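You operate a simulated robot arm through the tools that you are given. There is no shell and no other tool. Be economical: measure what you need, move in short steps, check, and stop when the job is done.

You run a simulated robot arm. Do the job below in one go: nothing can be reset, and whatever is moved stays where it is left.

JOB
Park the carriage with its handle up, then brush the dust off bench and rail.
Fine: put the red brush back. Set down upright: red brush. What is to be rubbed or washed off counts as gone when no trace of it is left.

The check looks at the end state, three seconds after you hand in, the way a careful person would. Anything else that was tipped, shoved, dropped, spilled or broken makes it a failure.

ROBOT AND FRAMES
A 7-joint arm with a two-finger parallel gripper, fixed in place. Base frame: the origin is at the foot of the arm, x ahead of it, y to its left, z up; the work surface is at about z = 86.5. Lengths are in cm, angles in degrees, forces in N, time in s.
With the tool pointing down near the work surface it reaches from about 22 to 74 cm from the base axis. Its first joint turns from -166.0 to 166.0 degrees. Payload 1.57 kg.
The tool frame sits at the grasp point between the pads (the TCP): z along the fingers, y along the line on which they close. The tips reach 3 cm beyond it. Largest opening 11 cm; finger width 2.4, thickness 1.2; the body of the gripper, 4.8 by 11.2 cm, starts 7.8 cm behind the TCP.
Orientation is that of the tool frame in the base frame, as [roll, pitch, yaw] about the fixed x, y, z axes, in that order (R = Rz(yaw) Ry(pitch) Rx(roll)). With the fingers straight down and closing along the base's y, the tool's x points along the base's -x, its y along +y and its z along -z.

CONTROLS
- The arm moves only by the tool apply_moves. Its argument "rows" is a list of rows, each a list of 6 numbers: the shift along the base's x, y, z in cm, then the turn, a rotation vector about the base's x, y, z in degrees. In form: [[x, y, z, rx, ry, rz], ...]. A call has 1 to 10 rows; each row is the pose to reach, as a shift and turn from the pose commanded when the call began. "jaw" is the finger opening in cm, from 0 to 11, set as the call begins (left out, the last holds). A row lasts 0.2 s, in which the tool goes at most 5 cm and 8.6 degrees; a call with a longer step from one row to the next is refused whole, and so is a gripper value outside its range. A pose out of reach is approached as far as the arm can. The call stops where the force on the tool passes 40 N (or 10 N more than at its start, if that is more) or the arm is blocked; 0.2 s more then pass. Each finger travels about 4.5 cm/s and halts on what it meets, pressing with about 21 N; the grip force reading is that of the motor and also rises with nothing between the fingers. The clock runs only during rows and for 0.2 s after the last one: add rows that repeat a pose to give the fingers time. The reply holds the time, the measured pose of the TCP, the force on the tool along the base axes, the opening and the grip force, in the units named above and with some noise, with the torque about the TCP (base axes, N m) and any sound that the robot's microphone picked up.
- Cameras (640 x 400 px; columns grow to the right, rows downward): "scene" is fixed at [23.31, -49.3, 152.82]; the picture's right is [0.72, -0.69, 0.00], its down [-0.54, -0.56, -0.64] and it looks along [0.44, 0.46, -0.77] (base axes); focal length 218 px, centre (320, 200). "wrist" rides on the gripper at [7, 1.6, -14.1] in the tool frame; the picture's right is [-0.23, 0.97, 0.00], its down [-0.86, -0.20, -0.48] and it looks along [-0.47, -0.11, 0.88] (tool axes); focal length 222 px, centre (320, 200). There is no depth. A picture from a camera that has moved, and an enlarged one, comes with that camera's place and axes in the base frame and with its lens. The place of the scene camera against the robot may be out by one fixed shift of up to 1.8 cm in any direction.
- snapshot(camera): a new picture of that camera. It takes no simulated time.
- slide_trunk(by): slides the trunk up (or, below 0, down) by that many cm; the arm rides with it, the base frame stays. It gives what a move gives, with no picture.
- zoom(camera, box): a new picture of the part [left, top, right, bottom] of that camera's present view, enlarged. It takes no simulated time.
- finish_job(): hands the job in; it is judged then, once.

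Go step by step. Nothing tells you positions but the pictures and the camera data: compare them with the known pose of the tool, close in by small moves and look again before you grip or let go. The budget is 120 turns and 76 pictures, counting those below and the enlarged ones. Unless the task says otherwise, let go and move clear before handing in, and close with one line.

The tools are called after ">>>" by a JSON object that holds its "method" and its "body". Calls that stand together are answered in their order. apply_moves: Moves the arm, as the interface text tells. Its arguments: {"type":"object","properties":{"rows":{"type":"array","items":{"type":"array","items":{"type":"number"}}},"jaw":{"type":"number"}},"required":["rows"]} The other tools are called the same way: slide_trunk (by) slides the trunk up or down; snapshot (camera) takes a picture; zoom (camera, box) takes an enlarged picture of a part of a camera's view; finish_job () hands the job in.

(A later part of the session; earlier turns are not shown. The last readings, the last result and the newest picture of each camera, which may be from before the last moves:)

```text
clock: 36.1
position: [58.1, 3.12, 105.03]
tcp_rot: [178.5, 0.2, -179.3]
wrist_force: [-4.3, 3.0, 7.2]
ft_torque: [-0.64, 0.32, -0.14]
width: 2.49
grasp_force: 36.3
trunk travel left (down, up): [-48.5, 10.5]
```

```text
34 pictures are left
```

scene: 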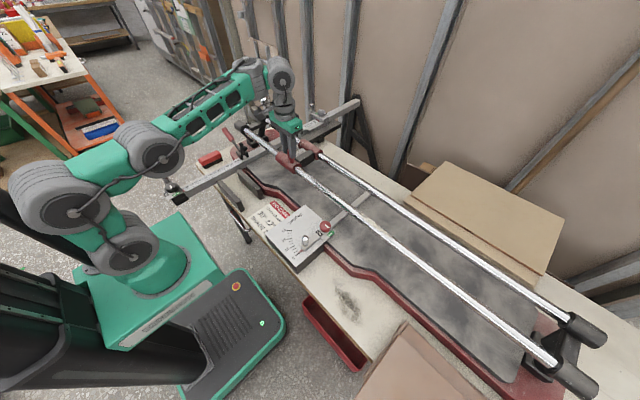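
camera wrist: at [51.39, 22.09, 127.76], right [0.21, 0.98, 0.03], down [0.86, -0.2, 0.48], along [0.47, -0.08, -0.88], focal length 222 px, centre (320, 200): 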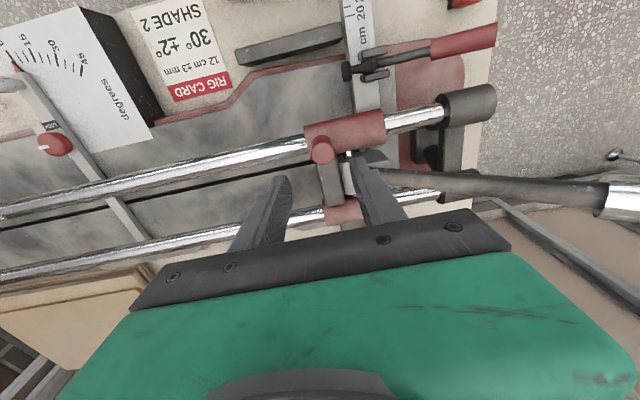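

>>> {"method": "apply_moves", "body": {"rows": [[0, 0, 0, 0, 0, 0], [0, 0, 0, 0, 0, 0], [0, 0, 3, 0, 0, 0], [0, 0, 7, 0, 0, 0], [0, -2, 11, 0, 0, 0], [0, -5, 14, 0, 0, 0], [0, -9, 16, 0, 0, 0]], "jaw": 6}}

>>> {"method": "apply_moves", "body": {"rows": [[0, 0, 0, 0, 0, 8.5], [0, 0, 0, 0, 0, 17], [0, 0, 0, 0, 0, 25.5], [0, 0, 0, 0, 0, 34], [0, 0, 0, 0, 0, 42.5], [1, 0, 0, 0, 0, 51], [2, 0, 0, 0, 0, 59.5], [3, 0, 0, 0, 0, 68], [4, 0, 0, 0, 0, 76.5], [5, 0, 0, 0, 0, 85]]}}

>>> {"method": "apply_moves", "body": {"rows": [[0.5, 1, 0, 5, 0, 4.3], [1.2, 3, 0, 12, 0, 4.3], [1.2, 5, 0, 20, 0, 4.3], [1.2, 6, 0, 28, 0, 4.3]]}}

>>> {"method": "snapshot", "body": {"camera": "wrist"}}

>>> {"method": "zoom", "body": {"camera": "scene", "box": [210, 55, 350, 175]}}

```text
clock: 37.8
position: [57.99, -5.83, 121.15]
tcp_rot: [178.5, 0.3, -179.3]
wrist_force: [-0.3, -0.1, -0.6]
ft_torque: [-0.03, 0.02, 0.01]
width: 6.01
grasp_force: 0.1
trunk travel left (down, up): [-48.5, 10.5]
```

```text
clock: 40.0
position: [62.84, -5.74, 121.08]
tcp_rot: [178.6, 0.3, -94.1]
wrist_force: [-0.4, 0.1, 0.2]
ft_torque: [0.01, -0.05, 0.02]
width: 6.0
grasp_force: 0.0
out of reach, approached as far as the arm can: row 10
trunk travel left (down, up): [-48.5, 10.5]
```

```text
clock: 41.0
position: [58.98, 0.25, 118.07]
tcp_rot: [177.6, 20.3, -90.0]
wrist_force: [-0.4, -0.2, -0.1]
ft_torque: [0.03, -0.01, 0.02]
width: 6.04
grasp_force: 0.1
out of reach, approached as far as the arm can: row 1, 2, 3, 4
trunk travel left (down, up): [-48.5, 10.5]
```

```text
33 pictures are left
camera wrist: at [57.79, -11.13, 128.98], right [-0.97, 0.2, 0.11], down [0.22, 0.64, 0.74], along [0.07, 0.74, -0.67], focal length 222 px, centre (320, 200)
```

wrist: 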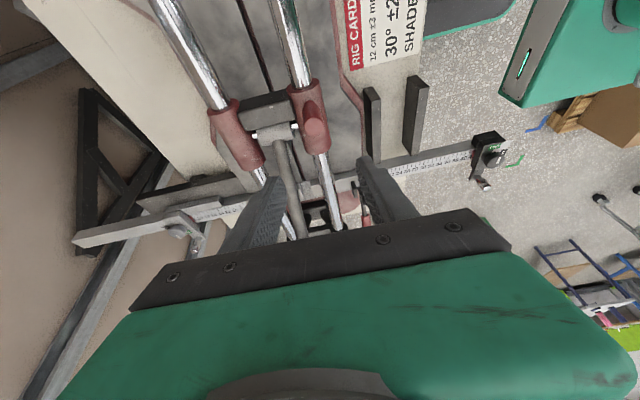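

```text
3.33 times, centred on (280, 115) of scene
camera zoom: at [23.31, -49.3, 152.82], right [0.72, -0.69, 0.0], down [-0.54, -0.56, -0.64], along [0.44, 0.46, -0.77], focal length 726 px, centre (453, 483)
```

zoom: 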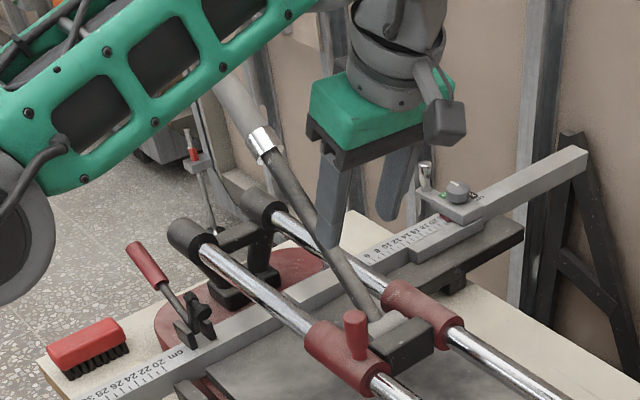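

I had the trunk direction wrong: the arm reaches farther when the shoulder is higher. I'll raise the trunk to its top.

>>> {"method": "slide_trunk", "body": {"by": 10.4}}

>>> {"method": "apply_moves", "body": {"rows": [[1, 0, -4, 2, 0, 0], [2.5, 0, -8, 8, 0, 0], [4, 0, -12, 14, 0, 0], [5, 0, -14, 20, 0, 0]], "jaw": 7}}

>>> {"method": "snapshot", "body": {"camera": "wrist"}}

>>> {"method": "zoom", "body": {"camera": "scene", "box": [210, 55, 350, 175]}}

```text
clock: 42.3
position: [58.92, 0.37, 128.47]
tcp_rot: [177.7, 20.2, -90.0]
wrist_force: [0.3, 0.2, -0.2]
ft_torque: [0.01, 0.02, 0.0]
width: 5.98
grasp_force: 0.2
trunk travel left (down, up): [-58.9, 0.1]
```

```text
clock: 43.3
position: [63.59, 0.53, 114.29]
tcp_rot: [177.2, 24.9, -90.5]
wrist_force: [-0.4, 1.4, 0.1]
ft_torque: [0.02, 0.02, -0.03]
width: 7.0
grasp_force: 0.1
out of reach, approached as far as the arm can: row 2, 3, 4
trunk travel left (down, up): [-58.9, 0.1]
```

```text
31 pictures are left
camera wrist: at [62.53, -11.7, 124.27], right [-0.97, 0.19, 0.14], down [0.23, 0.58, 0.79], along [0.07, 0.79, -0.6], focal length 222 px, centre (320, 200)
```

wrist: 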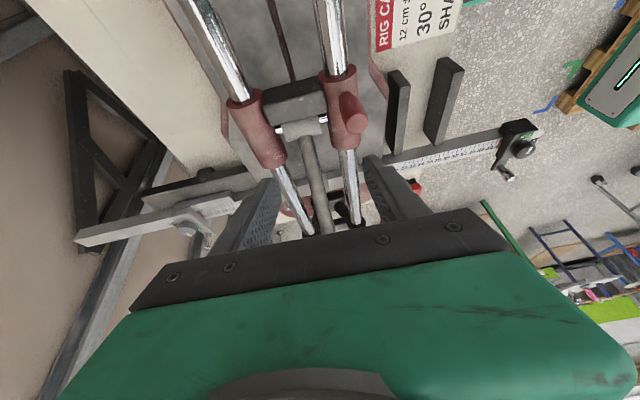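

```text
3.33 times, centred on (280, 115) of scene
camera zoom: at [23.31, -49.3, 152.82], right [0.72, -0.69, 0.0], down [-0.54, -0.56, -0.64], along [0.44, 0.46, -0.77], focal length 726 px, centre (453, 483)
```

zoom: 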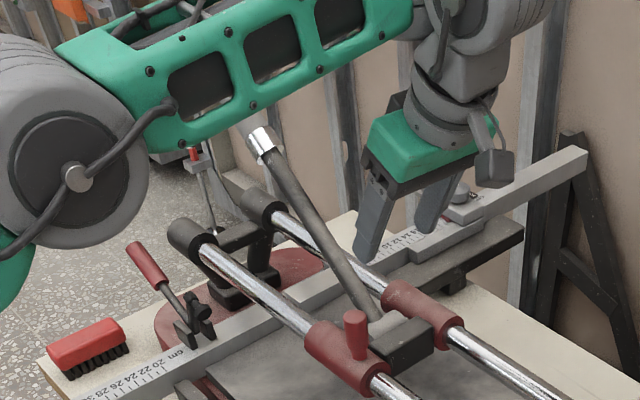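

>>> {"method": "apply_moves", "body": {"rows": [[0.5, 3, 0, 0, 0, 0], [1, 6, 0, 0, 0, 0], [1.2, 9, -1, 3, 0, 0], [1.2, 12, -3, 6, 0, 0], [1.2, 13.5, -5, 8, 0, 0], [1.2, 14.5, -7.5, 8, 0, 0]]}}

>>> {"method": "snapshot", "body": {"camera": "wrist"}}

>>> {"method": "zoom", "body": {"camera": "scene", "box": [210, 55, 350, 175]}}

```text
clock: 44.7
position: [66.1, 15.0, 108.08]
tcp_rot: [178.2, 25.3, -90.2]
wrist_force: [-0.5, -0.3, 0.1]
ft_torque: [0.04, -0.04, -0.02]
width: 6.98
grasp_force: 0.1
out of reach, approached as far as the arm can: row 3, 4, 5, 6
trunk travel left (down, up): [-58.9, 0.1]
```

```text
29 pictures are left
camera wrist: at [64.96, 2.68, 117.96], right [-0.97, 0.19, 0.12], down [0.22, 0.57, 0.79], along [0.08, 0.8, -0.6], focal length 222 px, centre (320, 200)
```

wrist: 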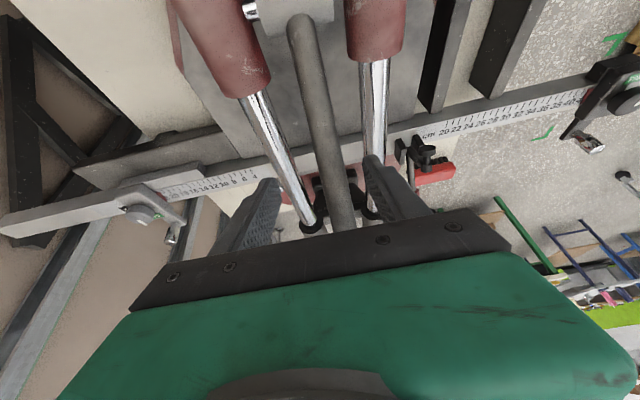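

```text
3.33 times, centred on (280, 115) of scene
camera zoom: at [23.31, -49.3, 152.82], right [0.72, -0.69, 0.0], down [-0.54, -0.56, -0.64], along [0.44, 0.46, -0.77], focal length 726 px, centre (453, 483)
```

zoom: 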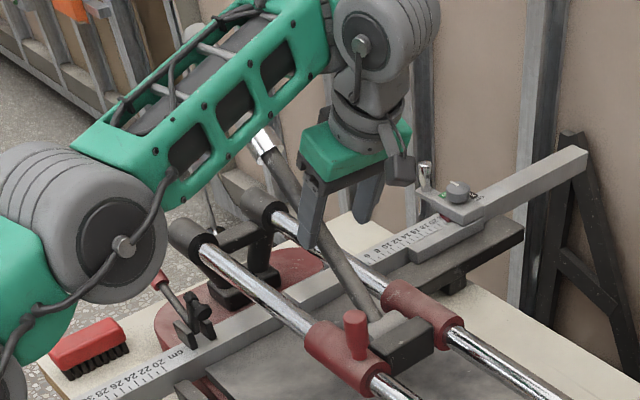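

The rod lies between the fingers. I'll shift -1 cm in x, go in about 1 cm, and close on it.

>>> {"method": "apply_moves", "body": {"rows": [[-0.6, 0.2, -0.4, 0, 0, 0], [-1.1, 0.5, -1.1, 0, 0, 0], [-1.1, 0.5, -1.1, 0, 0, 0]]}}

>>> {"method": "apply_moves", "body": {"rows": [[0, 0, 0, 0, 0, 0], [0, 0, 0, 0, 0, 0], [0, 0, 0, 0, 0, 0], [0, 0, 0, 0, 0, 0], [0, 0, 0, 0, 0, 0]], "jaw": 0.5}}

```text
clock: 45.5
position: [66.24, 15.68, 107.11]
tcp_rot: [177.9, 25.1, -90.1]
wrist_force: [0.6, 0.1, -0.2]
ft_torque: [0.0, 0.02, 0.0]
width: 6.98
grasp_force: 0.1
out of reach, approached as far as the arm can: row 1, 2, 3
trunk travel left (down, up): [-58.9, 0.1]
```

```text
clock: 46.7
position: [65.81, 15.73, 107.07]
tcp_rot: [178.1, 25.2, -90.1]
wrist_force: [-38.2, -2.0, -11.0]
ft_torque: [0.22, 0.57, 0.71]
width: 3.81
grasp_force: 18.9
trunk travel left (down, up): [-58.9, 0.1]
```

The gripper sits about 1.2 cm too far in +x. I'll open, ease the tilt, recentre and close again.

>>> {"method": "apply_moves", "body": {"rows": [[0, 0, 0, 0, 0, 0], [0, 0, 0, -3, 0, 0], [-0.5, 0, 0, -4, 0, 0], [-1.0, 0, 0, -4, 0, 0], [-1.0, 0, 0, -4, 0, 0]], "jaw": 6}}

>>> {"method": "apply_moves", "body": {"rows": [[0, 0, 0, 0, 0, 0], [0, 0, 0, 0, 0, 0], [0, 0, 0, 0, 0, 0], [0, 0, 0, 0, 0, 0], [0, 0, 0, 0, 0, 0]], "jaw": 1}}

>>> {"method": "zoom", "body": {"camera": "scene", "box": [210, 55, 350, 175]}}

```text
clock: 47.9
position: [66.05, 15.61, 107.18]
tcp_rot: [177.9, 21.1, -90.2]
wrist_force: [0.1, -0.6, -0.9]
ft_torque: [-0.02, 0.01, 0.0]
width: 6.0
grasp_force: 0.0
out of reach, approached as far as the arm can: row 4, 5
trunk travel left (down, up): [-58.9, 0.1]
```

```text
clock: 49.1
position: [65.89, 15.86, 107.08]
tcp_rot: [178.0, 21.1, -90.2]
wrist_force: [-30.0, -4.1, -8.6]
ft_torque: [0.08, 0.48, 0.59]
width: 3.56
grasp_force: 14.5
trunk travel left (down, up): [-58.9, 0.1]
```

```text
3.33 times, centred on (280, 115) of scene
camera zoom: at [23.31, -49.3, 152.82], right [0.72, -0.69, 0.0], down [-0.54, -0.56, -0.64], along [0.44, 0.46, -0.77], focal length 726 px, centre (453, 483)
```

zoom: 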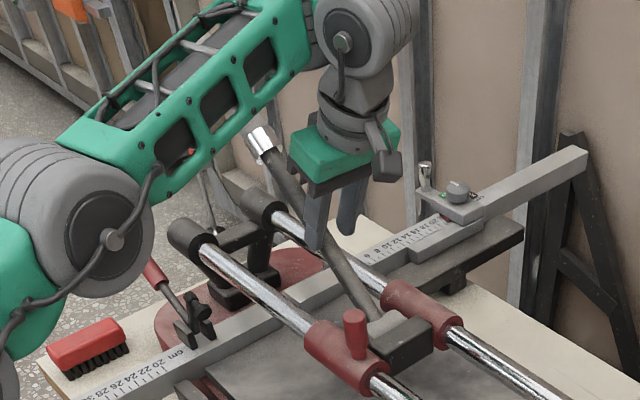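

>>> {"method": "apply_moves", "body": {"rows": [[0, 0, 0, 0, 0, 0], [0, 0, 0, 0, 0, -6], [-0.2, 0, 0, 0, 0, -12], [-0.6, 0, 0, 0, 0, -14], [-1.0, 0, 0, 0, 0, -14], [-1.0, 0, 0, 0, 0, -14]], "jaw": 7}}

>>> {"method": "apply_moves", "body": {"rows": [[0, 0, 0, 0, 0, 0], [0, 0, 0, 0, 0, 0], [0, 0, 0, 0, 0, 0], [0, 0, 0, 0, 0, 0], [0, 0, 0, 0, 0, 0]], "jaw": 1}}

```text
clock: 50.5
position: [67.67, 16.11, 107.17]
tcp_rot: [178.1, 21.0, -104.2]
wrist_force: [-17.4, -4.6, -6.8]
ft_torque: [-0.25, 0.01, 0.64]
width: 8.4
grasp_force: 8.0
out of reach, approached as far as the arm can: row 2, 3, 4, 5, 6
trunk travel left (down, up): [-58.9, 0.1]
```

```text
clock: 51.2
position: [67.09, 16.51, 107.43]
tcp_rot: [177.8, 21.4, -104.0]
wrist_force: [-45.1, -3.7, 4.6]
ft_torque: [0.72, 0.84, 1.36]
width: 7.17
grasp_force: 20.7
trunk travel left (down, up): [-58.9, 0.1]
stopped in row 3: the force on the tool passed its limit at 43 N (the readings are from after the stop); the commanded pose is now the measured one
```

That yaw change made it worse, so I'll open wide and turn the other way.

>>> {"method": "apply_moves", "body": {"rows": [[0, 0, 0, 0, 0, 0], [0, 0, 0, 0, 0, 5], [-0.4, -0.2, 0, 0, 0, 12], [-0.9, -0.4, 0, 0, 0, 19], [-1.5, -0.5, 0, 0, 0, 26], [-2.1, -0.6, 0, 0, 0, 26], [-2.4, -0.7, 0, 0, 0, 26]], "jaw": 9}}

>>> {"method": "snapshot", "body": {"camera": "wrist"}}

```text
clock: 52.8
position: [65.21, 15.45, 107.21]
tcp_rot: [177.9, 21.1, -78.0]
wrist_force: [0.4, -0.8, 0.1]
ft_torque: [0.02, -0.01, 0.02]
width: 9.01
grasp_force: 0.2
trunk travel left (down, up): [-58.9, 0.1]
```

```text
26 pictures are left
camera wrist: at [66.56, 3.88, 117.96], right [-0.99, -0.01, 0.12], down [0.08, 0.66, 0.75], along [-0.08, 0.75, -0.65], focal length 222 px, centre (320, 200)
```

wrist: 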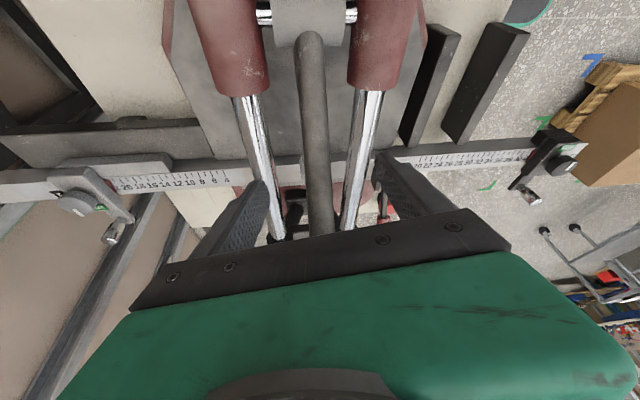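

Now it's centred with no strain. Closing on the rod.

>>> {"method": "apply_moves", "body": {"rows": [[0, 0, 0, 0, 0, 0], [0, 0, 0, 0, 0, 0], [0, 0, 0, 0, 0, 0], [0, 0, 0, 0, 0, 0], [0, 0, 0, 0, 0, 0], [0, 0, 0, 0, 0, 0]], "jaw": 0.8}}

```text
clock: 54.2
position: [65.51, 15.52, 107.09]
tcp_rot: [177.9, 21.1, -78.1]
wrist_force: [19.1, 4.7, 3.9]
ft_torque: [0.03, -0.48, -0.41]
width: 2.51
grasp_force: 9.4
trunk travel left (down, up): [-58.9, 0.1]
```

Gripped. I'll raise the handle along its arc in small steps.

>>> {"method": "apply_moves", "body": {"rows": [[-0.2, -0.3, 0.4, 0, 0, 0], [-0.2, -0.7, 0.8, 2, 0, 0], [-0.2, -1.2, 1.2, 4, 0, 0], [-0.2, -1.7, 1.65, 6, 0, 0], [-0.2, -2.2, 2.05, 8, 0, 0]]}}

>>> {"method": "zoom", "body": {"camera": "scene", "box": [210, 55, 350, 175]}}

```text
clock: 55.4
position: [64.86, 13.51, 109.26]
tcp_rot: [179.6, 24.9, -77.6]
wrist_force: [0.4, -0.4, 0.4]
ft_torque: [-0.01, 0.03, -0.03]
width: 0.81
grasp_force: 0.1
out of reach, approached as far as the arm can: row 4, 5
trunk travel left (down, up): [-58.9, 0.1]
```

```text
3.33 times, centred on (280, 115) of scene
camera zoom: at [23.31, -49.3, 152.82], right [0.72, -0.69, 0.0], down [-0.54, -0.56, -0.64], along [0.44, 0.46, -0.77], focal length 726 px, centre (453, 483)
```

zoom: 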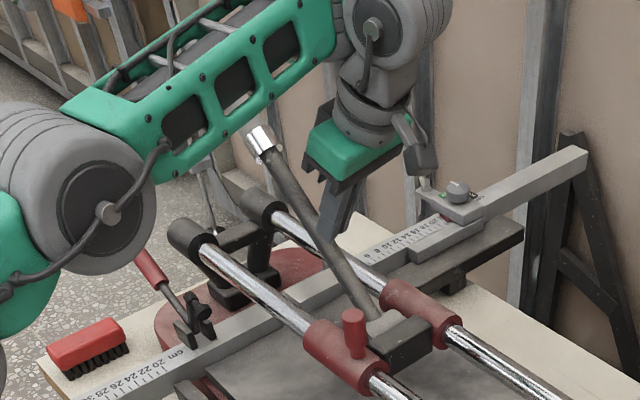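

It slipped because the rod was only at the fingertips. I'll open and go about 3 cm deeper.

>>> {"method": "apply_moves", "body": {"rows": [[0, 0, 1, 0, 0, 0], [0, 0, 1, -1, 0, 0], [0.1, 0, 1, -3, 0, 0], [0.2, 0.5, 1, -4, 0, 0], [0.3, 1, 0, -4, 0, 0], [0.4, 1.5, -1.5, -4, 0, 0], [0.4, 2.2, -3, -4, 0, 0], [0.4, 2.6, -4.6, -4, 0, 0]], "jaw": 8.5}}

>>> {"method": "apply_moves", "body": {"rows": [[0, 0, 0, 0, 0, 0], [0, 0, 0, 0, 0, 0], [0, 0, 0, 0, 0, 0], [0, 0, 0, 0, 0, 0], [0, 0, 0, 0, 0, 0], [0, 0, 0, 0, 0, 0]], "jaw": 0.8}}

>>> {"method": "snapshot", "body": {"camera": "wrist"}}

```text
clock: 57.2
position: [65.46, 15.9, 104.6]
tcp_rot: [178.8, 20.9, -77.9]
wrist_force: [0.2, 0.7, 1.3]
ft_torque: [0.01, 0.0, -0.01]
width: 8.5
grasp_force: 0.0
trunk travel left (down, up): [-58.9, 0.1]
```

```text
clock: 58.6
position: [65.27, 15.94, 104.68]
tcp_rot: [178.6, 21.0, -77.9]
wrist_force: [-23.8, -4.5, -4.7]
ft_torque: [0.2, 0.36, -0.18]
width: 2.9
grasp_force: 12.1
trunk travel left (down, up): [-58.9, 0.1]
```

```text
24 pictures are left
camera wrist: at [66.37, 4.28, 115.42], right [-0.99, 0.0, 0.1], down [0.07, 0.66, 0.75], along [-0.07, 0.75, -0.66], focal length 222 px, centre (320, 200)
```

wrist: 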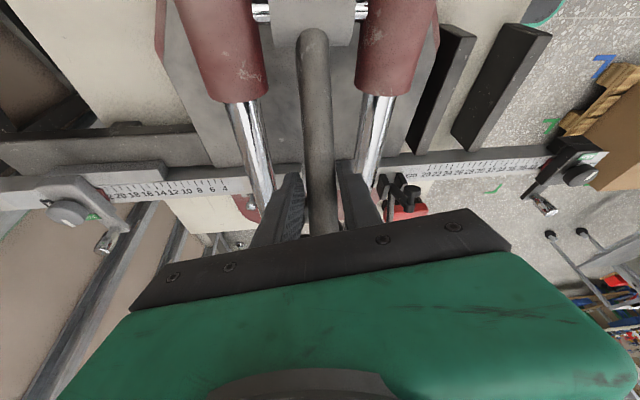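

The rod is well between the pads now. Lifting along the arc.

>>> {"method": "apply_moves", "body": {"rows": [[-0.3, -0.2, 0.35, 0, 0, 0], [-0.3, -0.5, 0.75, 0, 0, 0], [-0.3, -1.0, 1.4, 0, 0, 0], [-0.3, -1.5, 2.0, 0, 0, 0], [-0.3, -2.0, 2.5, 0, 0, 0], [-0.3, -2.5, 3.0, 0, 0, 0]]}}

>>> {"method": "zoom", "body": {"camera": "scene", "box": [210, 55, 350, 175]}}

```text
clock: 60.0
position: [65.38, 13.35, 107.66]
tcp_rot: [178.9, 20.9, -78.0]
wrist_force: [9.1, 2.2, -4.4]
ft_torque: [0.15, 0.12, -0.39]
width: 2.56
grasp_force: 22.3
trunk travel left (down, up): [-58.9, 0.1]
```

```text
3.33 times, centred on (280, 115) of scene
camera zoom: at [23.31, -49.3, 152.82], right [0.72, -0.69, 0.0], down [-0.54, -0.56, -0.64], along [0.44, 0.46, -0.77], focal length 726 px, centre (453, 483)
```

zoom: 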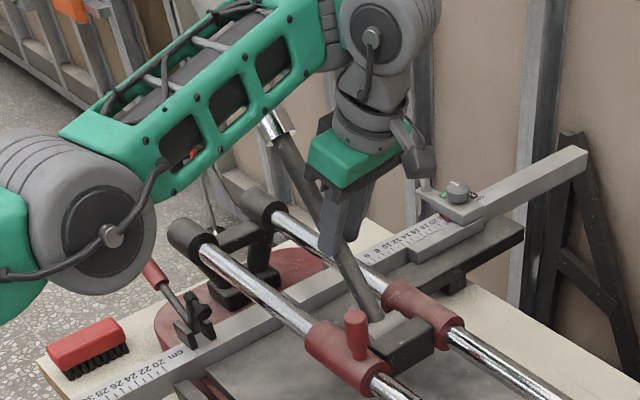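

The handle is rising with the grip. Continuing.

>>> {"method": "apply_moves", "body": {"rows": [[-0.2, -0.5, 0.4, 1, 0, 0], [-0.2, -1.0, 0.75, 2, 0, 0], [-0.2, -1.7, 1.15, 3, 0, 0], [-0.2, -2.4, 1.5, 4, 0, 0], [-0.2, -3.0, 1.78, 5, 0, 0], [-0.2, -3.7, 2.0, 6, 0, 0]]}}

>>> {"method": "zoom", "body": {"camera": "scene", "box": [210, 55, 350, 175]}}

```text
clock: 61.5
position: [65.36, 9.56, 109.38]
tcp_rot: [179.5, 24.5, -77.9]
wrist_force: [34.8, 1.8, -11.2]
ft_torque: [0.07, -0.28, -0.99]
width: 2.37
grasp_force: 35.6
trunk travel left (down, up): [-58.9, 0.1]
stopped in row 6: the force on the tool passed its limit at 41 N (the readings are from after the stop); the commanded pose is now the measured one
```

```text
3.33 times, centred on (280, 115) of scene
camera zoom: at [23.31, -49.3, 152.82], right [0.72, -0.69, 0.0], down [-0.54, -0.56, -0.64], along [0.44, 0.46, -0.77], focal length 726 px, centre (453, 483)
```

zoom: 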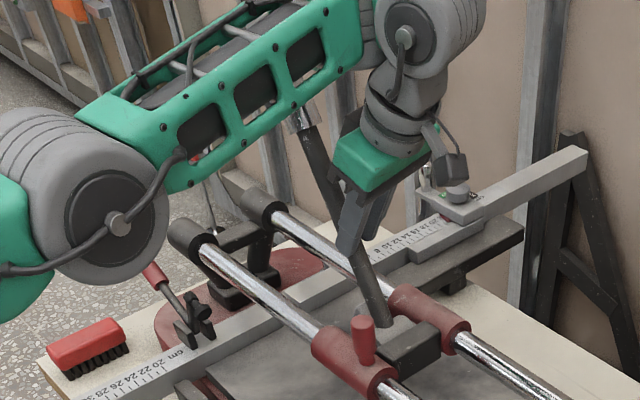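

>>> {"method": "apply_moves", "body": {"rows": [[0.3, 0, 0, 0, 0, 0], [0.4, -0.4, 0.1, 0, 0, 0], [0.4, -0.9, 0.25, 1, 0, 0], [0.4, -1.4, 0.35, 2, 0, 0], [0.4, -1.9, 0.4, 3, 0, 0], [0.4, -2.4, 0.45, 3, 0, 0]]}}

>>> {"method": "snapshot", "body": {"camera": "wrist"}}

>>> {"method": "zoom", "body": {"camera": "scene", "box": [210, 55, 350, 175]}}

```text
clock: 62.9
position: [65.39, 7.57, 110.12]
tcp_rot: [-179.8, 24.4, -77.7]
wrist_force: [11.4, 3.0, 3.6]
ft_torque: [0.31, 0.0, -0.24]
width: 2.32
grasp_force: 35.9
out of reach, approached as far as the arm can: row 5, 6
trunk travel left (down, up): [-58.9, 0.1]
```

```text
21 pictures are left
camera wrist: at [66.39, -4.6, 120.12], right [-1.0, -0.01, 0.09], down [0.07, 0.61, 0.79], along [-0.06, 0.79, -0.6], focal length 222 px, centre (320, 200)
```

wrist: 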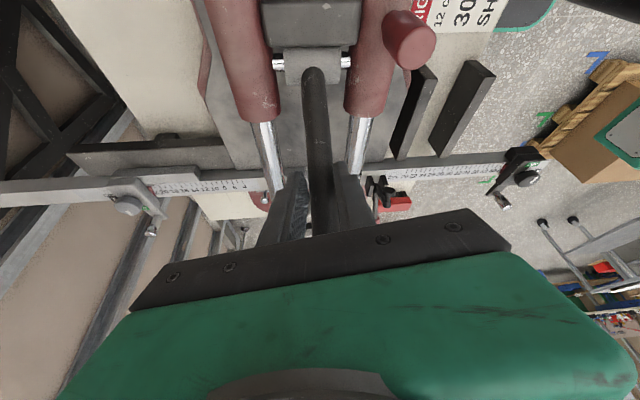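

```text
3.33 times, centred on (280, 115) of scene
camera zoom: at [23.31, -49.3, 152.82], right [0.72, -0.69, 0.0], down [-0.54, -0.56, -0.64], along [0.44, 0.46, -0.77], focal length 726 px, centre (453, 483)
```

zoom: 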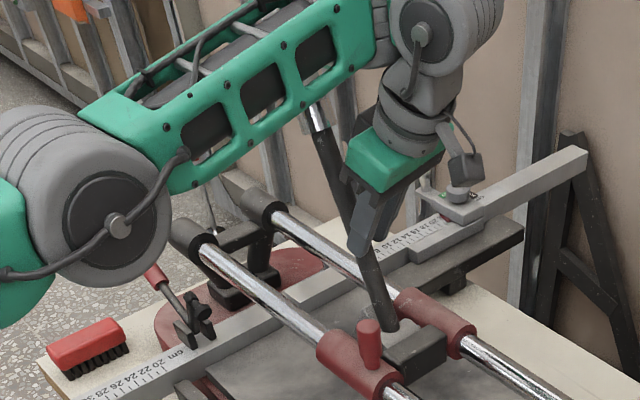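

The handle is steep now and the carriage drags with it, so the handle looks to be at its upper stop. I'll release, withdraw, and see whether it stays.

>>> {"method": "apply_moves", "body": {"rows": [[0, 0, 0, 0, 0, 0], [0, 0, 0, 0, 0, 0], [0, 0, 0, 0, 0, 0], [0, -1.5, 2, 0, 0, 0], [0, -4, 4, 0, 0, 0], [0, -8, 5, 0, 0, 0], [-1, -12, 5, 0, 0, 0], [-2, -16, 5, 0, 0, 0]], "jaw": 6}}

>>> {"method": "snapshot", "body": {"camera": "scene"}}

```text
clock: 64.7
position: [62.95, -8.63, 114.96]
tcp_rot: [179.7, 23.7, -78.0]
wrist_force: [-0.1, 0.2, -0.7]
ft_torque: [0.01, -0.04, -0.02]
width: 5.97
grasp_force: 0.0
out of reach, approached as far as the arm can: row 5, 6, 7, 8
trunk travel left (down, up): [-58.9, 0.1]
```

```text
19 pictures are left
```

scene: 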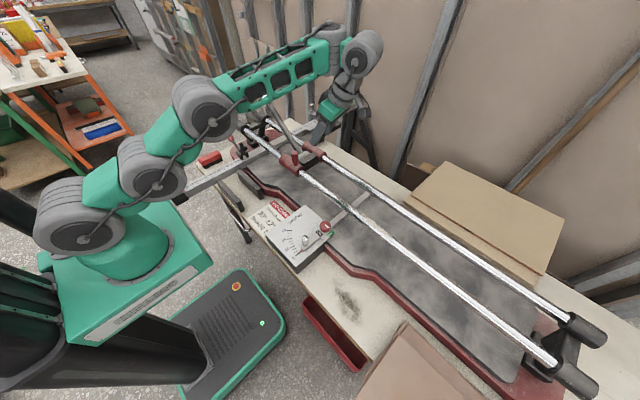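

The handle stays up. With this tilt the gripper body stays clear of it, so I'll close the fingers, go down behind the peg and push the carriage to the stop.

>>> {"method": "apply_moves", "body": {"rows": [[-1.5, -1, -1, -3, 0, 0], [-3, -1, -3, -6, 0, 0], [-4.4, -1, -5, -8, 0, 0], [-4.4, -0.5, -7.5, -8, 0, 0], [-4.4, 0, -9.7, -8, 0, 0]], "jaw": 0}}

>>> {"method": "snapshot", "body": {"camera": "wrist"}}

```text
clock: 65.9
position: [64.39, -9.63, 110.14]
tcp_rot: [178.1, 16.8, -78.3]
wrist_force: [0.2, 0.4, -1.1]
ft_torque: [0.0, -0.04, 0.01]
width: 0.0
grasp_force: 21.5
out of reach, approached as far as the arm can: row 1, 2, 3, 4, 5
trunk travel left (down, up): [-58.9, 0.1]
```

```text
18 pictures are left
camera wrist: at [65.37, -20.51, 121.71], right [-1.0, 0.01, 0.09], down [0.07, 0.71, 0.7], along [-0.06, 0.7, -0.71], focal length 222 px, centre (320, 200)
```

wrist: 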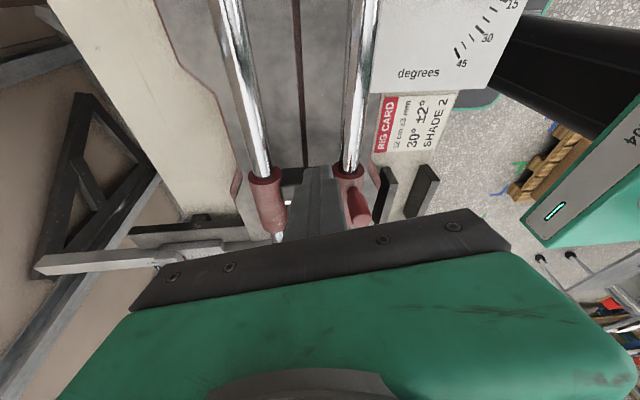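

Joint limits get in the way with this yaw. The handle leans about 20° toward +y, so a vertical tool at the usual yaw clears it. I'll turn back to that.

>>> {"method": "apply_moves", "body": {"rows": [[0, -1, 3, -3, 0, 0], [0, -2, 6, -8, 0, 0], [0, -3, 9, -14, 0, 0], [0, -3, 10, -17, 0, 0]]}}

>>> {"method": "apply_moves", "body": {"rows": [[0, 0, 0, 0, 0, -8.5], [0, 0, 0, 0, 0, -17], [0, 0, 0, 0, 0, -25.5], [-1, 0, 0, 0, 0, -34], [-2, 0, 0, 0, 0, -42.5], [-3, 0, 0, 0, 0, -51], [-4, 0, 0, 0, 0, -59.5], [-5, 0, 0, 0, 0, -68], [-6, 0, 0, 0, 0, -76.5], [-6, 0, 0, 0, 0, -85]]}}

>>> {"method": "apply_moves", "body": {"rows": [[0, 0, 0, 0, 0, -8.5], [0, 0, 0, 0, 0, -16.5]]}}

```text
clock: 66.9
position: [64.27, -12.84, 120.15]
tcp_rot: [175.0, 0.0, -78.9]
wrist_force: [0.0, 0.0, 0.0]
ft_torque: [-0.01, -0.03, 0.0]
width: 0.02
grasp_force: 21.4
trunk travel left (down, up): [-58.9, 0.1]
```

```text
clock: 69.1
position: [58.34, -12.81, 119.77]
tcp_rot: [174.9, 0.0, -163.9]
wrist_force: [0.1, -0.2, 0.1]
ft_torque: [0.01, 0.04, -0.02]
width: 0.0
grasp_force: 21.0
trunk travel left (down, up): [-58.9, 0.1]
```

```text
clock: 69.7
position: [58.36, -12.82, 120.01]
tcp_rot: [174.8, 0.0, 179.6]
wrist_force: [0.1, -0.6, -0.5]
ft_torque: [-0.01, 0.02, -0.01]
width: 0.01
grasp_force: 21.3
trunk travel left (down, up): [-58.9, 0.1]
```

>>> {"method": "apply_moves", "body": {"rows": [[0, 1, -4, 0, 0, 0], [0, 2, -8, 0, 0, 0], [0, 3, -12, 0, 0, 0], [0, 4, -14.8, 0, 0, 0], [0, 4, -14.8, 0, 0, 0]]}}

>>> {"method": "zoom", "body": {"camera": "scene", "box": [210, 55, 370, 185]}}

```text
clock: 70.9
position: [59.7, -9.19, 107.24]
tcp_rot: [174.9, -0.7, 179.8]
wrist_force: [-0.5, -0.4, 0.1]
ft_torque: [0.0, 0.0, -0.02]
width: 0.01
grasp_force: 21.1
out of reach, approached as far as the arm can: row 4, 5
trunk travel left (down, up): [-58.9, 0.1]
```

```text
3.08 times, centred on (290, 120) of scene
camera zoom: at [23.31, -49.3, 152.82], right [0.72, -0.69, 0.0], down [-0.54, -0.56, -0.64], along [0.44, 0.46, -0.77], focal length 670 px, centre (412, 446)
```

zoom: 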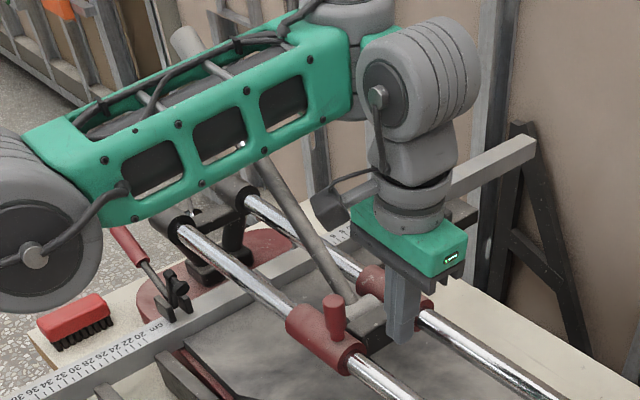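

The handle fell back to about 39°, so it must be taken past vertical to stay up. I'll re-grip the rod further out and lift it through vertical, starting with rising and turning the gripper.

>>> {"method": "apply_moves", "body": {"rows": [[0, -1, 4, 0, 0, 0], [0, -1, 8, 0, 0, 0], [0, -1, 12, 0, 0, 8.5], [0, -1, 13, 0, 0, 17], [0, -1, 13, 0, 0, 25.5], [0, -1, 13, 0, 0, 34], [0.8, -1, 13, 0, 0, 42.5], [1.6, -1, 13, 0, 0, 51], [2.4, -1, 13, 0, 0, 59.5], [3.2, -1, 13, 0, 0, 68]], "jaw": 8}}

>>> {"method": "apply_moves", "body": {"rows": [[0.8, 1, 0, 0, 0, 8.5], [1.6, 2, -1, 0, 0, 17], [2.4, 4, -2, 0, 0, 25.5], [2.6, 8, -3, 3, 0, 34], [2.6, 12, -3, 8, 0, 34], [2.6, 16, -3, 11, 0, 34], [2.6, 20, -4, 13, 0, 34], [2.6, 22, -5, 14, 0, 34]]}}

```text
clock: 73.1
position: [63.0, -10.22, 120.15]
tcp_rot: [175.0, 0.1, -112.2]
wrist_force: [0.8, 0.1, 0.5]
ft_torque: [-0.01, 0.01, 0.01]
width: 7.99
grasp_force: 0.2
trunk travel left (down, up): [-58.9, 0.1]
```

```text
refused: row 4 steps farther than a row can; nothing moved
```

>>> {"method": "apply_moves", "body": {"rows": [[0.6, 1, 0, 0, 0, 8.2], [1.2, 2, -1, 0, 0, 16.4], [1.8, 4, -2, 0, 0, 24.6], [2.3, 8, -3, 0, 0, 32.5], [2.3, 12, -3, 5, 0, 33], [2.3, 16, -3, 9, 0, 33], [2.3, 20, -4, 12, 0, 33], [2.3, 22, -5, 14, 0, 33]]}}

>>> {"method": "snapshot", "body": {"camera": "wrist"}}

```text
clock: 74.9
position: [65.16, 11.84, 115.11]
tcp_rot: [173.6, 13.8, -79.3]
wrist_force: [-0.1, 0.1, 0.3]
ft_torque: [-0.02, 0.01, 0.05]
width: 8.0
grasp_force: 0.1
trunk travel left (down, up): [-58.9, 0.1]
```

```text
16 pictures are left
camera wrist: at [66.97, 1.76, 127.38], right [-0.99, 0.01, 0.16], down [0.11, 0.76, 0.64], along [-0.11, 0.65, -0.75], focal length 222 px, centre (320, 200)
```

wrist: 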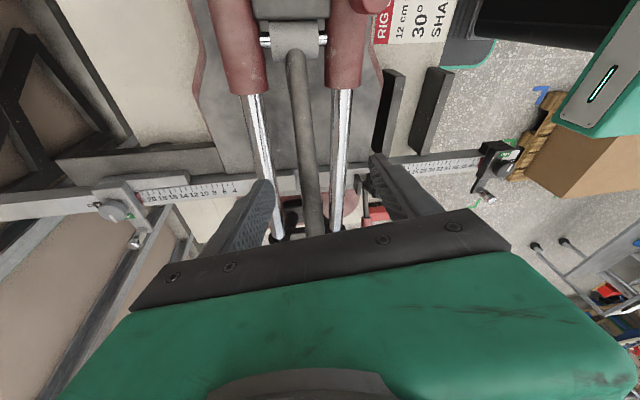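

>>> {"method": "apply_moves", "body": {"rows": [[0.1, 1, -2.5, 3, 0, 0], [0.2, 2, -5, 6, 0, 0], [0.2, 3, -7, 7, 0, 0], [0.2, 3.8, -8.6, 7, 0, 0]]}}

>>> {"method": "apply_moves", "body": {"rows": [[0, 0, 0, 0, 0, 0], [0, 0, 0, 0, 0, 0], [0, 0, 0, 0, 0, 0], [0, 0, 0, 0, 0, 0], [0, 0, 0, 0, 0, 0], [0, 0, 0, 0, 0, 0]], "jaw": 0.5}}

```text
clock: 75.9
position: [65.31, 15.63, 106.56]
tcp_rot: [175.1, 20.7, -78.8]
wrist_force: [-0.4, -0.3, 0.7]
ft_torque: [0.0, -0.01, 0.0]
width: 8.01
grasp_force: 0.0
trunk travel left (down, up): [-58.9, 0.1]
```

```text
clock: 77.3
position: [65.21, 15.52, 106.68]
tcp_rot: [174.9, 20.7, -79.1]
wrist_force: [-15.8, -2.9, -2.9]
ft_torque: [0.02, 0.81, -0.62]
width: 2.57
grasp_force: 37.2
trunk travel left (down, up): [-58.9, 0.1]
```

Firm grip. Lifting through the arc to about 70°.

>>> {"method": "apply_moves", "body": {"rows": [[-0.2, -0.5, 0.6, 0, 0, 0], [-0.2, -1.1, 1.25, 0, 0, 0], [-0.2, -1.8, 1.9, 0, 0, 0], [-0.2, -2.5, 2.45, 0, 0, 0], [-0.2, -3.2, 2.95, 0, 0, 0], [-0.2, -3.9, 3.4, 0, 0, 0], [-0.2, -4.7, 3.85, 0, 0, 0], [-0.2, -5.5, 4.25, 0, 0, 0], [-0.2, -6.3, 4.6, 0, 0, 0]]}}

>>> {"method": "snapshot", "body": {"camera": "wrist"}}

```text
clock: 79.3
position: [65.32, 9.21, 111.26]
tcp_rot: [175.1, 20.6, -78.9]
wrist_force: [12.2, 3.0, -1.7]
ft_torque: [0.32, 0.45, -0.49]
width: 2.37
grasp_force: 27.6
trunk travel left (down, up): [-58.9, 0.1]
```

```text
15 pictures are left
camera wrist: at [67.15, -2.17, 122.18], right [-0.99, -0.01, 0.16], down [0.11, 0.67, 0.73], along [-0.11, 0.74, -0.66], focal length 222 px, centre (320, 200)
```

wrist: 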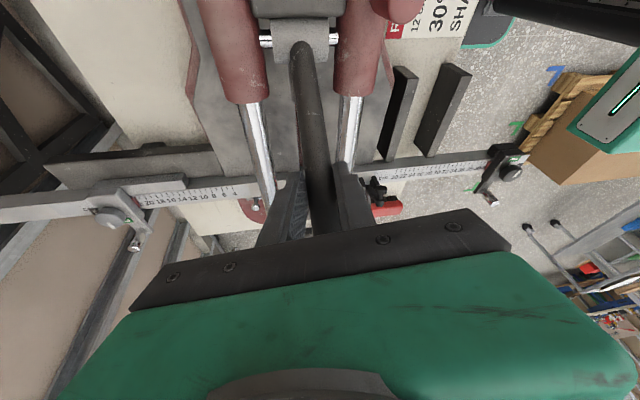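

Handle is at about 62° and the carriage hasn't moved. To pass vertical the tool needs more tilt, so I'll rotate it further while holding.

>>> {"method": "apply_moves", "body": {"rows": [[0, -0.5, 0.3, 4, 0, 4], [0, -1.0, 0.5, 8, 0, 8], [0, -1.6, 0.75, 12, 0, 12], [0, -2.1, 0.9, 16, 0, 14]]}}

```text
clock: 79.6
position: [65.3, 8.74, 111.31]
tcp_rot: [176.6, 20.9, -77.6]
wrist_force: [26.5, -1.1, -5.7]
ft_torque: [-0.1, 0.29, -0.92]
width: 2.41
grasp_force: 36.2
out of reach, approached as far as the arm can: row 1
trunk travel left (down, up): [-58.9, 0.1]
stopped in row 1: the force on the tool passed its limit at 61 N (the readings are from after the stop); the commanded pose is now the measured one
```

The tilt limit blocks this approach. I'll lower the handle back gently, then use a different grip: tool yaw 180, leaning outward, jaw closing along y so the rod lies along the pads and can be carried past vertical.

>>> {"method": "apply_moves", "body": {"rows": [[0.3, 0.6, -0.2, 0, 0, 0], [0.3, 1.4, -0.6, 0, 0, 0], [0.3, 2.3, -1.1, 0, 0, 0], [0.3, 3.2, -1.7, 0, 0, 0], [0.3, 4.1, -2.4, 0, 0, 0], [0.3, 5, -3.1, 0, 0, 0], [0.3, 5.8, -3.8, 0, 0, 0], [0.3, 6.4, -4.4, 0, 0, 0]]}}

>>> {"method": "apply_moves", "body": {"rows": [[0, 0, 0, 0, 0, 0], [0, 0, 0, 0, 0, 0], [0, 0, 0, 0, 0, 0], [0, -1, 2.5, 0, 0, 0], [0, -2, 5, -4, 0, 0], [0, -3, 9, -8, 0, 0], [0, -6, 12, -12, 0, 0], [-2, -9, 13, -16, 0, 0], [-4, -12, 13, -20, 0, 0], [-6, -15, 13, -21, 0, 0]], "jaw": 8}}

>>> {"method": "apply_moves", "body": {"rows": [[-1, 0, 0, 0, 0, -8.5], [-2, 0, 0, 0, 0, -17], [-3, 0, 0, 0, 0, -25.5], [-4, 0, 0, 0, 0, -34], [-5, 0, 0, 0, 0, -42.5], [-6, 0, 0, 0, 0, -51], [-8, 0, 0, 0, 0, -59.5], [-10, 0, 0, 0, 0, -68], [-11, 0, 0, 0, 0, -76.5], [-11, 0, 0, 0, 0, -85]]}}

>>> {"method": "apply_moves", "body": {"rows": [[0, 0, 0, 0, 0, -8.5], [0, 0, 0, 0, 0, -16.5]]}}

>>> {"method": "slide_trunk", "body": {"by": -14}}

```text
clock: 81.4
position: [65.21, 15.26, 107.06]
tcp_rot: [176.5, 21.1, -77.4]
wrist_force: [5.6, -4.5, 0.3]
ft_torque: [-0.08, 0.14, -0.47]
width: 2.69
grasp_force: 21.9
trunk travel left (down, up): [-58.9, 0.1]
```

```text
clock: 83.6
position: [59.17, 0.16, 119.93]
tcp_rot: [172.1, 0.5, -78.2]
wrist_force: [0.1, 0.6, 0.3]
ft_torque: [-0.02, 0.01, 0.0]
width: 8.02
grasp_force: 0.0
trunk travel left (down, up): [-58.9, 0.1]
```

```text
clock: 85.8
position: [48.15, 0.39, 120.1]
tcp_rot: [172.0, 0.5, -163.3]
wrist_force: [0.3, -0.9, -0.6]
ft_torque: [-0.03, 0.02, 0.01]
width: 7.99
grasp_force: 0.0
trunk travel left (down, up): [-58.9, 0.1]
```

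```text
clock: 86.4
position: [48.27, 0.34, 120.13]
tcp_rot: [172.2, 0.5, -179.9]
wrist_force: [0.4, -0.2, -0.8]
ft_torque: [0.0, 0.0, 0.01]
width: 8.01
grasp_force: 0.0
trunk travel left (down, up): [-58.9, 0.1]
```

```text
clock: 88.1
position: [48.21, 0.42, 106.17]
tcp_rot: [172.1, 0.4, -179.7]
wrist_force: [0.3, -0.2, 0.1]
ft_torque: [0.0, -0.02, 0.02]
width: 8.01
grasp_force: 0.1
trunk travel left (down, up): [-44.9, 14.1]
```

>>> {"method": "apply_moves", "body": {"rows": [[0, 2, 1, -8, 0, 0], [0, 5, 2, -8, 0, 0], [0, 8, 3, -8, 0, 0]]}}

>>> {"method": "apply_moves", "body": {"rows": [[0, 1, 0, 0, -8, 0], [0, 2, 0, 0, -16, 0], [0, 3, 0, 0, -24, 0], [0, 4, 0, 0, -31, 0], [0, 5, 0, 0, -37, 0]]}}

>>> {"method": "apply_moves", "body": {"rows": [[1, 0, 0, -8, 0, 0], [2, 0, 0, -16, 0, 0], [3, 0, 0, -24, 0, 0], [4, 0, 0, -28, 0, 0]]}}

>>> {"method": "snapshot", "body": {"camera": "wrist"}}

```text
clock: 88.9
position: [48.07, 8.36, 109.1]
tcp_rot: [-179.9, 0.4, -179.6]
wrist_force: [-0.4, 0.8, 0.7]
ft_torque: [0.0, -0.02, -0.02]
width: 8.02
grasp_force: 0.0
trunk travel left (down, up): [-44.9, 14.1]
```

```text
clock: 89.9
position: [48.35, 11.78, 99.8]
tcp_rot: [-173.1, 19.6, -177.3]
wrist_force: [0.0, -0.5, -0.4]
ft_torque: [0.02, 0.01, 0.01]
width: 7.97
grasp_force: 0.2
trunk travel left (down, up): [-44.9, 14.1]
stopped in row 5: the arm was blocked; the commanded pose is now the measured one
```

```text
clock: 90.9
position: [52.39, 11.59, 99.94]
tcp_rot: [-143.8, 16.2, -168.2]
wrist_force: [0.5, 0.1, -0.6]
ft_torque: [-0.01, -0.01, 0.01]
width: 8.02
grasp_force: 0.1
trunk travel left (down, up): [-44.9, 14.1]
```

```text
14 pictures are left
camera wrist: at [41.02, 19.12, 108.13], right [0.21, 0.85, -0.49], down [0.64, 0.26, 0.72], along [0.74, -0.47, -0.49], focal length 222 px, centre (320, 200)
```

wrist: 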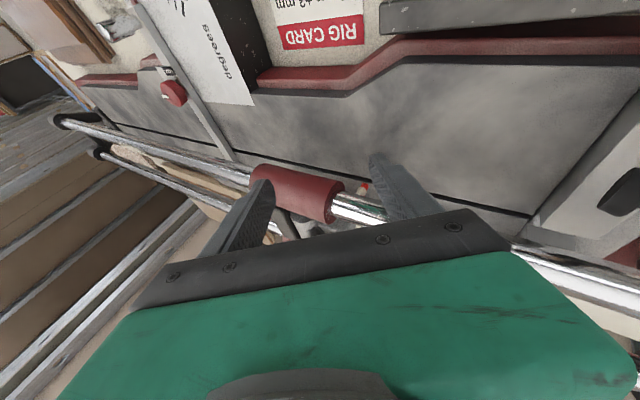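

The arm dipped and reported a block. I'll rise and check the scene.

>>> {"method": "apply_moves", "body": {"rows": [[0, 0, 3, 0, 0, 0], [0, 1, 6, 0, 0, 0], [0, 2, 8, 0, 0, 0]]}}

>>> {"method": "snapshot", "body": {"camera": "scene"}}

```text
clock: 91.7
position: [52.43, 13.5, 107.98]
tcp_rot: [-143.9, 16.1, -168.3]
wrist_force: [0.8, 0.3, -0.4]
ft_torque: [0.0, 0.04, -0.01]
width: 7.98
grasp_force: 0.1
trunk travel left (down, up): [-44.9, 14.1]
```

```text
13 pictures are left
```

scene: 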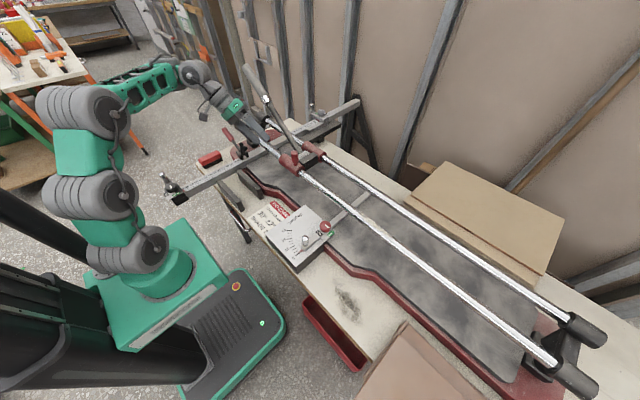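

>>> {"method": "apply_moves", "body": {"rows": [[1, 0.5, 0, 2, -5, 0], [2.5, 1, 0.5, 4, -10, 0], [4, 2, 1, 6, -15, 0], [5, 2.5, 1, 6, -18, 0]]}}

>>> {"method": "snapshot", "body": {"camera": "wrist"}}

```text
clock: 92.7
position: [57.57, 16.13, 109.08]
tcp_rot: [-146.5, 35.1, -169.5]
wrist_force: [-0.1, 1.1, 0.3]
ft_torque: [0.01, -0.02, 0.01]
width: 8.01
grasp_force: 0.1
trunk travel left (down, up): [-44.9, 14.1]
```

```text
12 pictures are left
camera wrist: at [43.99, 22.9, 113.97], right [0.34, 0.89, -0.31], down [0.38, 0.17, 0.91], along [0.86, -0.42, -0.28], focal length 222 px, centre (320, 200)
```

wrist: 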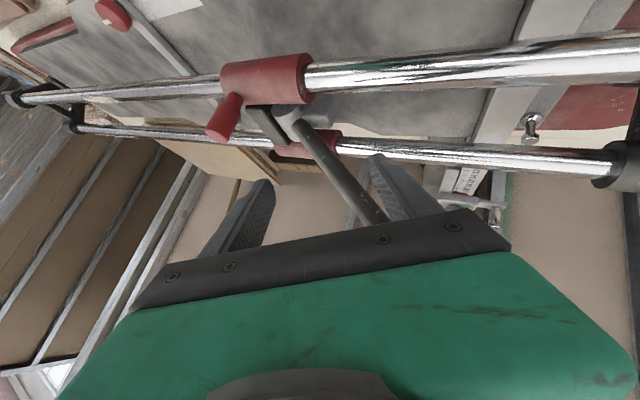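

Excellent view: the rod is between the fingers, passing about (65, 16, 104.7). I'll move in and close.

>>> {"method": "apply_moves", "body": {"rows": [[2, 0.2, -1.5, 0, 0, 0], [4, 0.4, -3, 0, 0, 0], [5.5, 0.4, -3.8, 0, 0, 0], [6.9, 0.4, -4.2, 0, 0, 0]]}}

>>> {"method": "apply_moves", "body": {"rows": [[0, 0, 0, 0, 0, 0], [0, 0, 0, 0, 0, 0], [0, 0, 0, 0, 0, 0], [0, 0, 0, 0, 0, 0], [0, 0, 0, 0, 0, 0], [0, 0, 0, 0, 0, 0]], "jaw": 0.5}}

```text
clock: 93.7
position: [64.27, 16.43, 104.92]
tcp_rot: [-146.7, 35.2, -169.6]
wrist_force: [0.5, -0.3, 0.0]
ft_torque: [-0.01, 0.01, -0.02]
width: 8.02
grasp_force: 0.1
trunk travel left (down, up): [-44.9, 14.1]
```

```text
clock: 95.1
position: [64.08, 16.54, 105.39]
tcp_rot: [-146.6, 35.7, -169.4]
wrist_force: [-6.4, 0.5, 36.9]
ft_torque: [-3.33, -0.15, 0.02]
width: 4.34
grasp_force: 45.0
trunk travel left (down, up): [-44.9, 14.1]
```

The jaw is holding the rod on the diagonal. I'll move along the arc so the rod comes into line with the pads.

>>> {"method": "apply_moves", "body": {"rows": [[0.1, -0.4, 0.8, 0, 0, 0], [0.1, -0.9, 1.4, 0, 0, 0], [0.1, -1.5, 2.0, 0, 0, 0], [0.1, -2.2, 2.7, 0, 0, 0], [0.1, -3.0, 3.4, 0, 0, 0], [0.1, -3.8, 4.0, 0, 0, 0], [0.1, -4.5, 4.5, 0, 0, 0]]}}

```text
clock: 96.7
position: [64.15, 12.02, 108.96]
tcp_rot: [-146.7, 34.6, -169.6]
wrist_force: [-19.2, 2.9, -28.5]
ft_torque: [1.65, 0.28, 0.03]
width: 2.36
grasp_force: 36.2
trunk travel left (down, up): [-44.9, 14.1]
```

The rod is now aligned with the pads at about 63°. I'll rotate the tool together with the handle.

>>> {"method": "apply_moves", "body": {"rows": [[0, -0.9, 0.2, 4.2, 0, 0], [0, -1.85, 0.5, 8.4, 0, 0], [0, -2.8, 0.75, 12.6, 0, 0], [0, -3.75, 1.0, 16.8, 0, 0], [0, -4.7, 1.1, 21, 0, 0]]}}

>>> {"method": "zoom", "body": {"camera": "scene", "box": [200, 40, 360, 180]}}

```text
clock: 97.9
position: [64.35, 7.21, 110.59]
tcp_rot: [-172.5, 36.2, 175.1]
wrist_force: [-11.2, -4.4, -11.5]
ft_torque: [-0.65, 1.0, -0.34]
width: 2.27
grasp_force: 35.7
trunk travel left (down, up): [-44.9, 14.1]
```

```text
2.86 times, centred on (280, 110) of scene
camera zoom: at [23.31, -49.3, 152.82], right [0.72, -0.69, 0.0], down [-0.54, -0.56, -0.64], along [0.44, 0.46, -0.77], focal length 622 px, centre (434, 457)
```

zoom: 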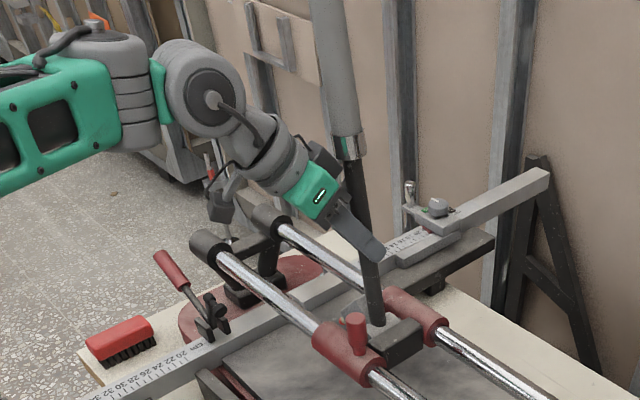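

The handle is near vertical. Carrying it past vertical now.

>>> {"method": "apply_moves", "body": {"rows": [[0, -0.95, 0.0, 4.2, 0, 0], [0, -1.9, 0.0, 8.4, 0, 0], [0, -2.85, -0.1, 12.6, 0, 0], [0, -3.8, -0.25, 16.8, 0, 0], [0, -4.7, -0.45, 21, 0, 0]]}}

>>> {"method": "zoom", "body": {"camera": "scene", "box": [200, 40, 360, 180]}}

```text
clock: 99.1
position: [64.27, 2.54, 110.42]
tcp_rot: [162.3, 32.3, 160.9]
wrist_force: [-4.4, -0.5, 15.8]
ft_torque: [-2.45, 0.27, 0.18]
width: 3.56
grasp_force: 42.9
trunk travel left (down, up): [-44.9, 14.1]
```

```text
2.86 times, centred on (280, 110) of scene
camera zoom: at [23.31, -49.3, 152.82], right [0.72, -0.69, 0.0], down [-0.54, -0.56, -0.64], along [0.44, 0.46, -0.77], focal length 622 px, centre (434, 457)
```

zoom: 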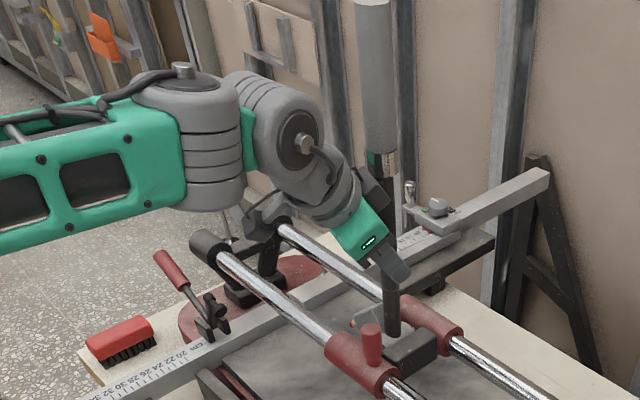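

The pads splayed, so the handle has reached its upper stop at about vertical. I'll release and withdraw toward the base.

>>> {"method": "apply_moves", "body": {"rows": [[0, 0, 0, 0, 0, 0], [0, 0, 0, 0, 0, 0], [0, 0, 0, 0, 0, 0], [-1.5, 0, 0.8, 0, 0, 0], [-4, 0, 2, 0, 0, 0], [-7, 0, 3, 0, 0, 0], [-11, 0, 4, 0, 0, 0]], "jaw": 7}}

>>> {"method": "snapshot", "body": {"camera": "scene"}}

```text
clock: 100.7
position: [53.44, 2.61, 113.97]
tcp_rot: [162.6, 31.8, 161.0]
wrist_force: [0.1, -0.5, -0.3]
ft_torque: [0.01, 0.01, 0.0]
width: 6.99
grasp_force: 0.1
trunk travel left (down, up): [-44.9, 14.1]
```

```text
9 pictures are left
```

scene: 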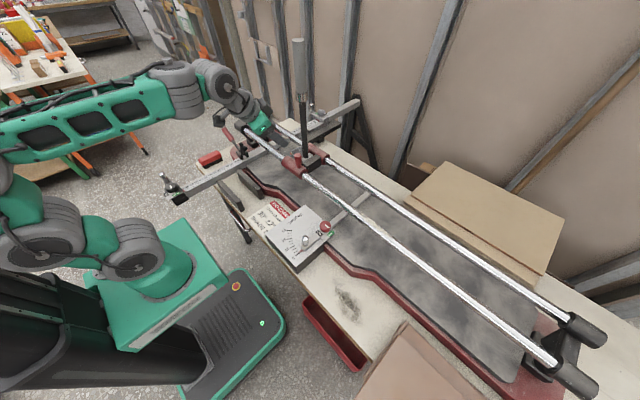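

The handle now stands up by itself. With few pictures left, I'll work from poses: keep this leaning tool, close the fingers and go behind the peg on its -y side.

>>> {"method": "apply_moves", "body": {"rows": [[0, -4, 0, 0, 0, 0], [0, -8, 0, 0, 0, 0], [0, -12, 0, 0, 0, 0], [2, -12.5, -3, 0, 0, 0], [3.2, -12.5, -6, 0, 0, 0], [3.9, -12.5, -9.3, 0, 0, 0], [3.9, -12.5, -9.3, 0, 0, 0]], "jaw": 0}}

>>> {"method": "snapshot", "body": {"camera": "wrist"}}

```text
clock: 102.3
position: [57.23, -9.84, 104.55]
tcp_rot: [162.6, 31.8, 161.2]
wrist_force: [-0.6, -0.5, -0.2]
ft_torque: [0.02, 0.0, -0.05]
width: 0.01
grasp_force: 20.9
trunk travel left (down, up): [-44.9, 14.1]
```

```text
8 pictures are left
camera wrist: at [43.78, -8.12, 112.83], right [0.34, 0.87, 0.37], down [0.38, -0.48, 0.79], along [0.86, -0.13, -0.49], focal length 222 px, centre (320, 200)
```

wrist: 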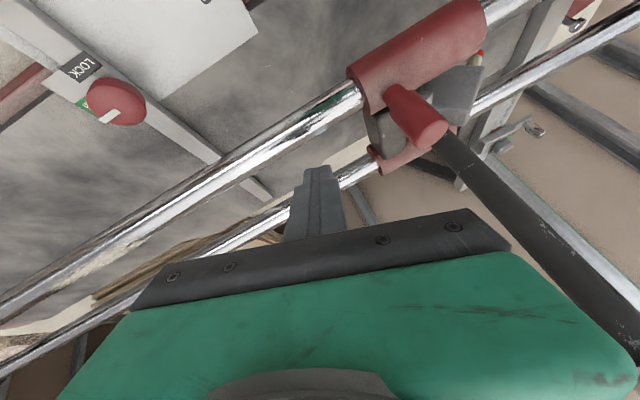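

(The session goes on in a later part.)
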